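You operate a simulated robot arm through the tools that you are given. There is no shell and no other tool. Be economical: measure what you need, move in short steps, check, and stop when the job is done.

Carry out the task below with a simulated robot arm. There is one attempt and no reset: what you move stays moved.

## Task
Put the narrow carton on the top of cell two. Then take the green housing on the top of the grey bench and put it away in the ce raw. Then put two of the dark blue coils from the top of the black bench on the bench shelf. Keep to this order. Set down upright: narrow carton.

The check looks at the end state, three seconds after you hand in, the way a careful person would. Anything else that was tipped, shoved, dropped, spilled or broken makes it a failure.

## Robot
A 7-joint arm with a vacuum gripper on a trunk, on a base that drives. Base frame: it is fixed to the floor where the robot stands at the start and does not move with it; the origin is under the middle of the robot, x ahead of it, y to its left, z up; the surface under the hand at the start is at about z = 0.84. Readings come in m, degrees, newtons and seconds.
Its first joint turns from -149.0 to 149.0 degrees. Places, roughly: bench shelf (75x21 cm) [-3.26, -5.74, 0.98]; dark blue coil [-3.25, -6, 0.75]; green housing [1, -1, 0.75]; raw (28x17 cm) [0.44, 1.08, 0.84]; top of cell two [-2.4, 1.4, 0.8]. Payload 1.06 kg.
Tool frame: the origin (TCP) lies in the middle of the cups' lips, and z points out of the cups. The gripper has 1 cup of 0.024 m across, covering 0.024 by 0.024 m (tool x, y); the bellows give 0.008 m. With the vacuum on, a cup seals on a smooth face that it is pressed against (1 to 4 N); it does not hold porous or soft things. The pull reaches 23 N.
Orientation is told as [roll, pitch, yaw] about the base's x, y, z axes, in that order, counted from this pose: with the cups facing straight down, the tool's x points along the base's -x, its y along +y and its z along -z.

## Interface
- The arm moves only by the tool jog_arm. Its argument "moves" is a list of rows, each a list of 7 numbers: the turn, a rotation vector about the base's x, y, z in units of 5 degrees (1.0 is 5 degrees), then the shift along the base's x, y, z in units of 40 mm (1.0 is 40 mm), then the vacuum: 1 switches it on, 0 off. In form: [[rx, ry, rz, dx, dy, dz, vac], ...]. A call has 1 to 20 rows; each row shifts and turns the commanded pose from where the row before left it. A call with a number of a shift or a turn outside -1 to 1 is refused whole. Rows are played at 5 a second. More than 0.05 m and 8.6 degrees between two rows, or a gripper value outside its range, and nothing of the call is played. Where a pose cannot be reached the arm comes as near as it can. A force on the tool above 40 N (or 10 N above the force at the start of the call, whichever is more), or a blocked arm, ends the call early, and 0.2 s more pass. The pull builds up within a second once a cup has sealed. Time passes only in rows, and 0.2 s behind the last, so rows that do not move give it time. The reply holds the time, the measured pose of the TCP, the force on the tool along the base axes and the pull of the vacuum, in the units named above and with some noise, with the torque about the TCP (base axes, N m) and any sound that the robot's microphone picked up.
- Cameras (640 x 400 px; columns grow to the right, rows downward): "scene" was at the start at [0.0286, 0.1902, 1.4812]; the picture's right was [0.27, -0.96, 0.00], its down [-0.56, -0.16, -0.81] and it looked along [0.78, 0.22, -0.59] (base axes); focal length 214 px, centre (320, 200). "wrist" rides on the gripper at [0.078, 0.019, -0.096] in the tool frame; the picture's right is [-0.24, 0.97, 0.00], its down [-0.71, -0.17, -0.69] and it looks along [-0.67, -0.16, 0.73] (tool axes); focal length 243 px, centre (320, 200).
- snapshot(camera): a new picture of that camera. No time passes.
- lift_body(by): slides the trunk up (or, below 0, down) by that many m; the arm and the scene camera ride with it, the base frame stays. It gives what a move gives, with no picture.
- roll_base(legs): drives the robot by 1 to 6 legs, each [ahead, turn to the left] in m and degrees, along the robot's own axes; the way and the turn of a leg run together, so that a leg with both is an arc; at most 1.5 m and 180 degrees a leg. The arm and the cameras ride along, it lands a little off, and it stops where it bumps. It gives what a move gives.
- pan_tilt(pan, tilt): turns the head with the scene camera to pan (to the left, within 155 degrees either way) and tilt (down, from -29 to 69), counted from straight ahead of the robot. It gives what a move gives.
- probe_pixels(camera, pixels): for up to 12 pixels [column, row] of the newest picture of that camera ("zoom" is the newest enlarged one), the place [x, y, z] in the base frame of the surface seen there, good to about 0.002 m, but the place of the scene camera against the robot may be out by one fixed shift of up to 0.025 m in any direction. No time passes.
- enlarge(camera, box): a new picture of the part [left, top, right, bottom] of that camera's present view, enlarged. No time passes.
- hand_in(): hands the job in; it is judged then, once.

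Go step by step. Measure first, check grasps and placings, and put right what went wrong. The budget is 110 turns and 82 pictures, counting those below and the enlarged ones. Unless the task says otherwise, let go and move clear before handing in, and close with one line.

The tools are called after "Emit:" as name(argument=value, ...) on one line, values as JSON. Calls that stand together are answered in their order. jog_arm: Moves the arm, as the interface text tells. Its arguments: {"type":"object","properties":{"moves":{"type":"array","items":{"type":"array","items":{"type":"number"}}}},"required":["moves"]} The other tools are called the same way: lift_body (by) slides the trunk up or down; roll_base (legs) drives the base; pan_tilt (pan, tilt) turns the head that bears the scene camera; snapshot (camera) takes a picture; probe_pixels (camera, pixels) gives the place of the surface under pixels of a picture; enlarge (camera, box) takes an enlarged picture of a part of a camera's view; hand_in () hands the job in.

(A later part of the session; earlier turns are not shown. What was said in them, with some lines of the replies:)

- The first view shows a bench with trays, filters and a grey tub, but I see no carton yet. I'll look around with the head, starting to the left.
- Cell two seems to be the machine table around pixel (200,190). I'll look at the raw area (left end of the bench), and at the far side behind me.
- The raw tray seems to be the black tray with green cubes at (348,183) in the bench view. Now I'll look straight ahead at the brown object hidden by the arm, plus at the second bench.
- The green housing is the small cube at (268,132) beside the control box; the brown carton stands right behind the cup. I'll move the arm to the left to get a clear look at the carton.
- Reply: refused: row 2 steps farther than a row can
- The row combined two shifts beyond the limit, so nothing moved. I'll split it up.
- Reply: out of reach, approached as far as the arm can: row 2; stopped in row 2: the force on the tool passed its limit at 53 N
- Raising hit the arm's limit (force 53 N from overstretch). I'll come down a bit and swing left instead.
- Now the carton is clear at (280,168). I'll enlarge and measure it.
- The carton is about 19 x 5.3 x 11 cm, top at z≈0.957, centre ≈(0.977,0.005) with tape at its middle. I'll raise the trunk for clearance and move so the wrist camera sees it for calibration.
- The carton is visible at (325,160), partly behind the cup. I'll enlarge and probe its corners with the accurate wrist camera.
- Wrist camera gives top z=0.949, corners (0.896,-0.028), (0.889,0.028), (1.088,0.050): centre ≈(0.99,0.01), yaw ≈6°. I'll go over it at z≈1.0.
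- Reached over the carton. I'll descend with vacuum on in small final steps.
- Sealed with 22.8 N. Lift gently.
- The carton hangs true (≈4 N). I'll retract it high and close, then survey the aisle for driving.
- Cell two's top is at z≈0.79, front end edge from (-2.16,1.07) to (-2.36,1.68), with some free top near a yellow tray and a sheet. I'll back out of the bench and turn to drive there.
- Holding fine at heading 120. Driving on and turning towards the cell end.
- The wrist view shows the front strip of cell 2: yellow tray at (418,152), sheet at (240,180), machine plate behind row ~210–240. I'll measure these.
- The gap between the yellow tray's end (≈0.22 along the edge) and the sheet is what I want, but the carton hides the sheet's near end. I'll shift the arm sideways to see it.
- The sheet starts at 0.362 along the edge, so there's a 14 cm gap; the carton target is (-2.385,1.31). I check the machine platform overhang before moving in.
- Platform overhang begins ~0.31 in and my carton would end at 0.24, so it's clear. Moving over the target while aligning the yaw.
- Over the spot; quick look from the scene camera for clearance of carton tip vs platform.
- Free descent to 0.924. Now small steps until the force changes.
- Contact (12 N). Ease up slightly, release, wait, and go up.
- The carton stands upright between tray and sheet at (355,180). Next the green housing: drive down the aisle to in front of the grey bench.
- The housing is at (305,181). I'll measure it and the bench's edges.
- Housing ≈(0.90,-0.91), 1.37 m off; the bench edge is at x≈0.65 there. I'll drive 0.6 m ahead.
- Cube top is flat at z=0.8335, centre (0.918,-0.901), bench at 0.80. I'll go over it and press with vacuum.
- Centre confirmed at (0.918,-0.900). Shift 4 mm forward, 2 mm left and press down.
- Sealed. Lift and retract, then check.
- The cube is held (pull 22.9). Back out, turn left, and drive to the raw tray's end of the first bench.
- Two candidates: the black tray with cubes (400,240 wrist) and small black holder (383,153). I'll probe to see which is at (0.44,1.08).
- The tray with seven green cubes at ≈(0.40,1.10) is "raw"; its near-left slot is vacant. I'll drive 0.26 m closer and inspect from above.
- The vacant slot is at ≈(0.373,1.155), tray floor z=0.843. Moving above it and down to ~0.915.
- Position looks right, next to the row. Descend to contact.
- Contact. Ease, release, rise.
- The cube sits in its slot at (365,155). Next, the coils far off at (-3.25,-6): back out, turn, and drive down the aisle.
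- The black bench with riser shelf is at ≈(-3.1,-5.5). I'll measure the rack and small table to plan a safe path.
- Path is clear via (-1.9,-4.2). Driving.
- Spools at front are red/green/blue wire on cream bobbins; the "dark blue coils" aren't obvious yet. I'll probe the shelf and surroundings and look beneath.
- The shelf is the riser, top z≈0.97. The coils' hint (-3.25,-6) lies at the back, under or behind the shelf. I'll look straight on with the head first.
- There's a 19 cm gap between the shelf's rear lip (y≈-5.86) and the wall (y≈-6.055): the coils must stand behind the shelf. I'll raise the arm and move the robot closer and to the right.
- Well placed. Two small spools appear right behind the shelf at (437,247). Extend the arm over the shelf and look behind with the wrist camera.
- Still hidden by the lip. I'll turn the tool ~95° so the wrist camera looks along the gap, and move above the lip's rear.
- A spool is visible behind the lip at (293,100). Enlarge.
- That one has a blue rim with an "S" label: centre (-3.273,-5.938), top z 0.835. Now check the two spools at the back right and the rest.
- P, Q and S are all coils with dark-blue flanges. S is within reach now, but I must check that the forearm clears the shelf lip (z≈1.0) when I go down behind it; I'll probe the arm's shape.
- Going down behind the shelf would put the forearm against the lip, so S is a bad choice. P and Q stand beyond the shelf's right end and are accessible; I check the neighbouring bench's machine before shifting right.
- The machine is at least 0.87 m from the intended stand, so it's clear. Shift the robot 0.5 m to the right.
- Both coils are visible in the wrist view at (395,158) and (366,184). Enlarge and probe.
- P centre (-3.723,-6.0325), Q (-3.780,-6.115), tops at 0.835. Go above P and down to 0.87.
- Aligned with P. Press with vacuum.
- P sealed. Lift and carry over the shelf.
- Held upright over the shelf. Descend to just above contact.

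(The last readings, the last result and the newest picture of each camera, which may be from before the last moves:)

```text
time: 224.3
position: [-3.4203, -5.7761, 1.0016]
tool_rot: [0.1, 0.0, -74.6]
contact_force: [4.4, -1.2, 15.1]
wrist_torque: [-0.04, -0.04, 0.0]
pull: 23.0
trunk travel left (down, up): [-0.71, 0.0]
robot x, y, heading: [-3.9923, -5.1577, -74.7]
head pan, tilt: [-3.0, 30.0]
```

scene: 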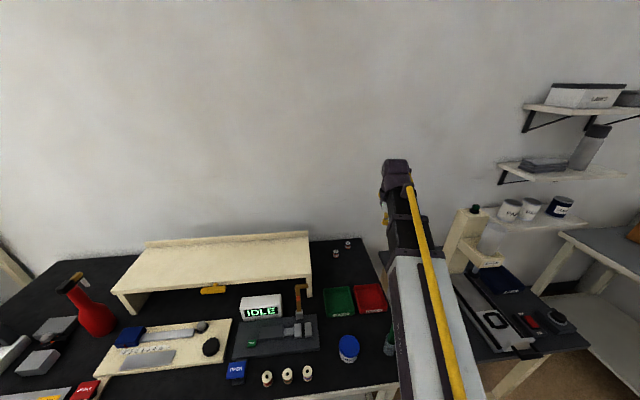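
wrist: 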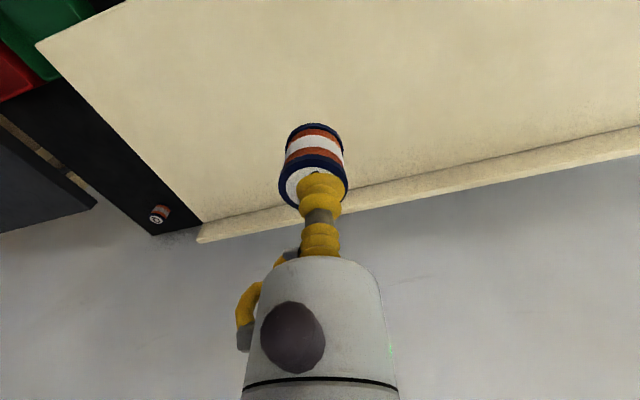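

Contact. Ease, release, and rise.

Emit:
jog_arm(moves=[[0, 0, 0, 0, 0, 0.06, 1], [0, 0, 0, 0, 0, 0, 0], [0, 0, 0, 0, 0, 0, 0], [0, 0, 0, 0, 0, 0, 0], [0, 0, 0, 0, 0, 0, 0], [0, 0, 0, 0, 0, 0.05, 0], [0, 0, 0, 0, 0, 0.2, 0], [0, 0, 0, 0, 0, 1, 0], [0, 0, 0, 0, 0, 1, 0], [0, 0, 0, 0, 0, 1, 0], [0, 0, 0, -1, -0.28, 0, 0], [0, 0, 0, -1, -0.28, 0, 0], [0, 0, 0, -1, -0.28, 0, 0], [0, 0, 0, -1, -0.28, 0, 0], [0, 0, 0, -1, -0.28, 0, 0], [0, 0, 0, -1, -0.28, 0, 0], [0, 0, 0, -1, -0.28, 0, 0], [0, 0, 0, -0.9, -0.2, 0, 0]])

Emit:
roll_base(legs=[[0.04, 0]])

Emit:
snapshot(camera="wrist")

```text
time: 228.1
position: [-3.7373, -5.8633, 1.1315]
tool_rot: [-0.1, 0.0, -74.6]
contact_force: [0.0, -0.5, -0.1]
wrist_torque: [0.0, 0.01, 0.0]
pull: 0.0
trunk travel left (down, up): [-0.71, 0.0]
robot x, y, heading: [-3.9953, -5.1598, -74.8]
head pan, tilt: [-3.0, 30.0]
```

```text
time: 229.0
position: [-3.7237, -5.9033, 1.1315]
tool_rot: [0.0, -0.1, -74.7]
contact_force: [-0.7, -0.4, 0.1]
wrist_torque: [0.01, 0.02, 0.01]
pull: 0.1
trunk travel left (down, up): [-0.71, 0.0]
robot x, y, heading: [-3.9819, -5.1993, -74.9]
head pan, tilt: [-3.0, 30.0]
```

```text
16 pictures are left
```

wrist: 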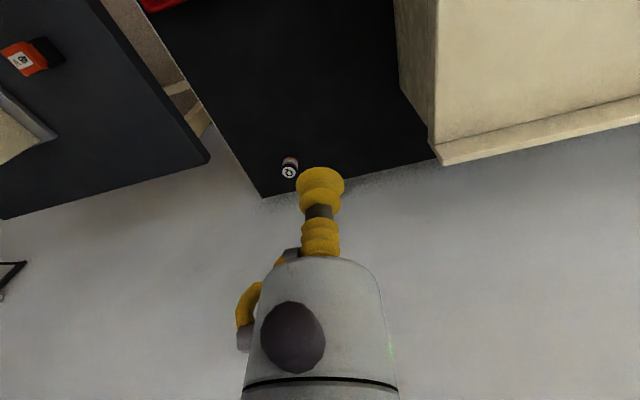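

Emit:
probe_pixels(camera="wrist", pixels=[[289, 173], [289, 170]])

Emit:
jog_arm(moves=[[0, 0, 0, -0.233, -0.883, 0, 0], [0, 0, 0, -0.233, -0.883, 0, 0], [0, 0, 0, -0.233, -0.883, 0, 0], [0, 0, 0, -0.233, -0.883, 0, 0], [0, 0, 0, -0.233, -0.883, 0, 0], [0, 0, 0, -0.233, -0.883, 0, 0], [0, 0, 0, 0, 0, -1, 0], [0, 0, 0, 0, 0, -1, 0], [0, 0, 0, 0, 0, -1, 0], [0, 0, 0, 0, 0, -1, 0], [0, 0, 0, 0, 0, -1, 0], [0, 0, 0, 0, 0, -1, 0]])

Emit:
snapshot(camera="wrist")

```text
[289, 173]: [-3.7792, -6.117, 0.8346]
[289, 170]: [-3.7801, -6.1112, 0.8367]
```

```text
time: 231.6
position: [-3.7807, -6.1156, 0.8894]
tool_rot: [0.0, -0.1, -74.6]
contact_force: [-0.5, 0.7, -0.5]
wrist_torque: [-0.01, -0.01, 0.01]
pull: 0.2
trunk travel left (down, up): [-0.71, 0.0]
robot x, y, heading: [-3.9822, -5.1972, -75.2]
head pan, tilt: [-3.0, 30.0]
```

```text
15 pictures are left
```

wrist: 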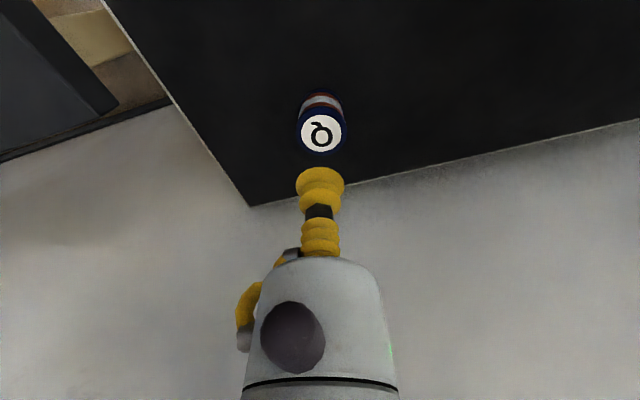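

Aligned over Q. Press with vacuum.

Emit:
jog_arm(moves=[[0, 0, 0, 0, 0, -0.9, 1], [0, 0, 0, 0, 0, -0.4, 1], [0, 0, 0, 0, 0, -0.12, 1], [0, 0, 0, 0, 0, -0.06, 1], [0, 0, 0, 0, 0, 0, 1], [0, 0, 0, 0, 0, 0, 1], [0, 0, 0, 0, 0, 0, 1], [0, 0, 0, 0, 0, 0, 1]])

```text
time: 233.4
position: [-3.7795, -6.1141, 0.8313]
tool_rot: [0.0, -0.1, -74.8]
contact_force: [2.2, -3.7, 13.2]
wrist_torque: [0.04, 0.01, 0.02]
pull: 23.1
trunk travel left (down, up): [-0.71, 0.0]
robot x, y, heading: [-3.982, -5.1967, -74.8]
head pan, tilt: [-3.0, 30.0]
```

Sealed. Lift and carry to (-3.514,-5.80) on the shelf.

Emit:
jog_arm(moves=[[0, 0, 0, 0, 0, 0.3, 1], [0, 0, 0, 0, 0, 0.7, 1], [0, 0, 0, 0, 0, 1, 1], [0, 0, 0, 0, 0, 1, 1], [0, 0, 0, 0, 0, 1, 1], [0, 0, 0, 0, 0, 1, 1], [0, 0, 0, 0, 0, 1, 1], [0, 0, 0, 0, 0, 1, 1], [0, 0, 0, 0.603, 0.714, 0, 1], [0, 0, 0, 0.603, 0.714, 0, 1], [0, 0, 0, 0.603, 0.714, 0, 1], [0, 0, 0, 0.603, 0.714, 0, 1], [0, 0, 0, 0.603, 0.714, 0, 1], [0, 0, 0, 0.603, 0.714, 0, 1], [0, 0, 0, 0.603, 0.714, 0, 1], [0, 0, 0, 0.603, 0.714, 0, 1], [0, 0, 0, 0.603, 0.714, 0, 1], [0, 0, 0, 0.603, 0.714, 0, 1], [0, 0, 0, 0.603, 0.714, 0, 1], [0, 0, 0, 0, 0, 0, 1]])

Emit:
snapshot(camera="wrist")

```text
time: 237.6
position: [-3.517, -5.8017, 1.1106]
tool_rot: [0.0, 0.1, -74.7]
contact_force: [-0.3, 0.1, -1.0]
wrist_torque: [-0.03, 0.01, 0.02]
pull: 22.8
trunk travel left (down, up): [-0.71, 0.0]
robot x, y, heading: [-3.9797, -5.1989, -75.0]
head pan, tilt: [-3.0, 30.0]
```

```text
14 pictures are left
```

wrist: 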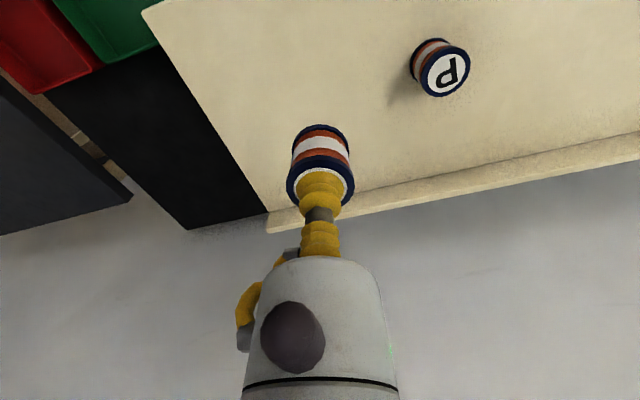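

P stands upright on the shelf; Q is over its spot. Descend to contact.

Emit:
jog_arm(moves=[[0, 0, 0, 0, 0, -0.9, 1], [0, 0, 0, 0, 0, -0.9, 1], [0, 0, 0, 0, 0, -0.6, 1], [0, 0, 0, 0, 0, -0.12, 1], [0, 0, 0, 0, 0, -0.1, 1], [0, 0, 0, 0, 0, -0.06, 1], [0, 0, 0, 0, 0, -0.04, 1], [0, 0, 0, 0, 0, 0, 1]])

```text
time: 239.4
position: [-3.5156, -5.8003, 1.0014]
tool_rot: [0.0, -0.2, -74.7]
contact_force: [1.0, -4.6, 14.2]
wrist_torque: [0.05, -0.02, 0.02]
pull: 22.9
trunk travel left (down, up): [-0.71, 0.0]
robot x, y, heading: [-3.982, -5.1954, -74.9]
head pan, tilt: [-3.0, 30.0]
```

Emit:
jog_arm(moves=[[0, 0, 0, 0, 0, 0.06, 1], [0, 0, 0, 0, 0, 0, 0], [0, 0, 0, 0, 0, 0, 0], [0, 0, 0, 0, 0, 0, 0], [0, 0, 0, 0, 0, 0, 0], [0, 0, 0, 0, 0, 0.05, 0], [0, 0, 0, 0, 0, 0.2, 0], [0, 0, 0, 0, 0, 1, 0], [0, 0, 0, 0, 0, 1, 0], [0, 0, 0, 0, 0, 1, 0], [0, 0, 0, 0, 0, 1, 0], [0, 0, 0, -0.7, 0.6, 0, 0], [0, 0, 0, -0.7, 0.6, 0, 0], [0, 0, 0, -0.7, 0.6, 0, 0], [0, 0, 0, -0.7, 0.6, 0, 0]])

Emit:
snapshot(camera="wrist")

Emit:
snapshot(camera="scene")

```text
time: 242.6
position: [-3.629, -5.7021, 1.1753]
tool_rot: [0.1, 0.0, -74.7]
contact_force: [-0.5, -1.6, 0.2]
wrist_torque: [0.0, 0.03, -0.01]
pull: 0.0
trunk travel left (down, up): [-0.71, 0.0]
robot x, y, heading: [-3.9838, -5.1948, -74.8]
head pan, tilt: [-3.0, 30.0]
```

```text
13 pictures are left
```

wrist: 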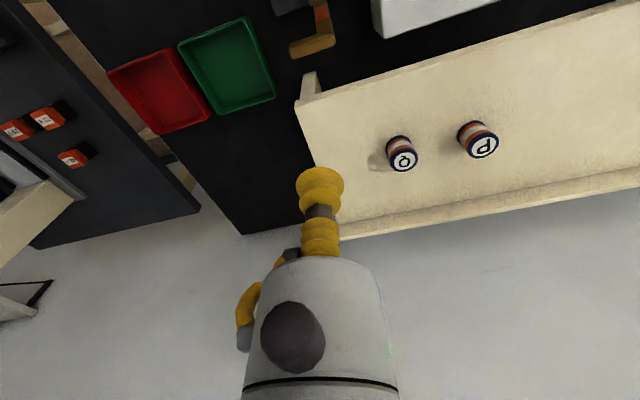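

```text
12 pictures are left
```

scene: 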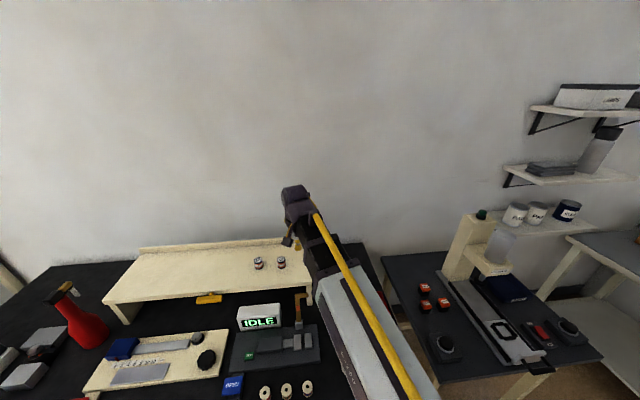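

Both coils P and Q stand upright on the bench shelf at (402,153) and (478,140), nothing else is disturbed, and the vacuum is off with the arm clear. Handing in.

Emit:
hand_in()

```text
The job is handed in.
```

I finished all three parts in order and handed the job in; the check hasn't reported a result. The carton is upright on cell two, and coils P and Q are standing on the bench shelf. The green housing is in the black tray with the other green cubes, which I took as the "ce raw" from the position you gave.
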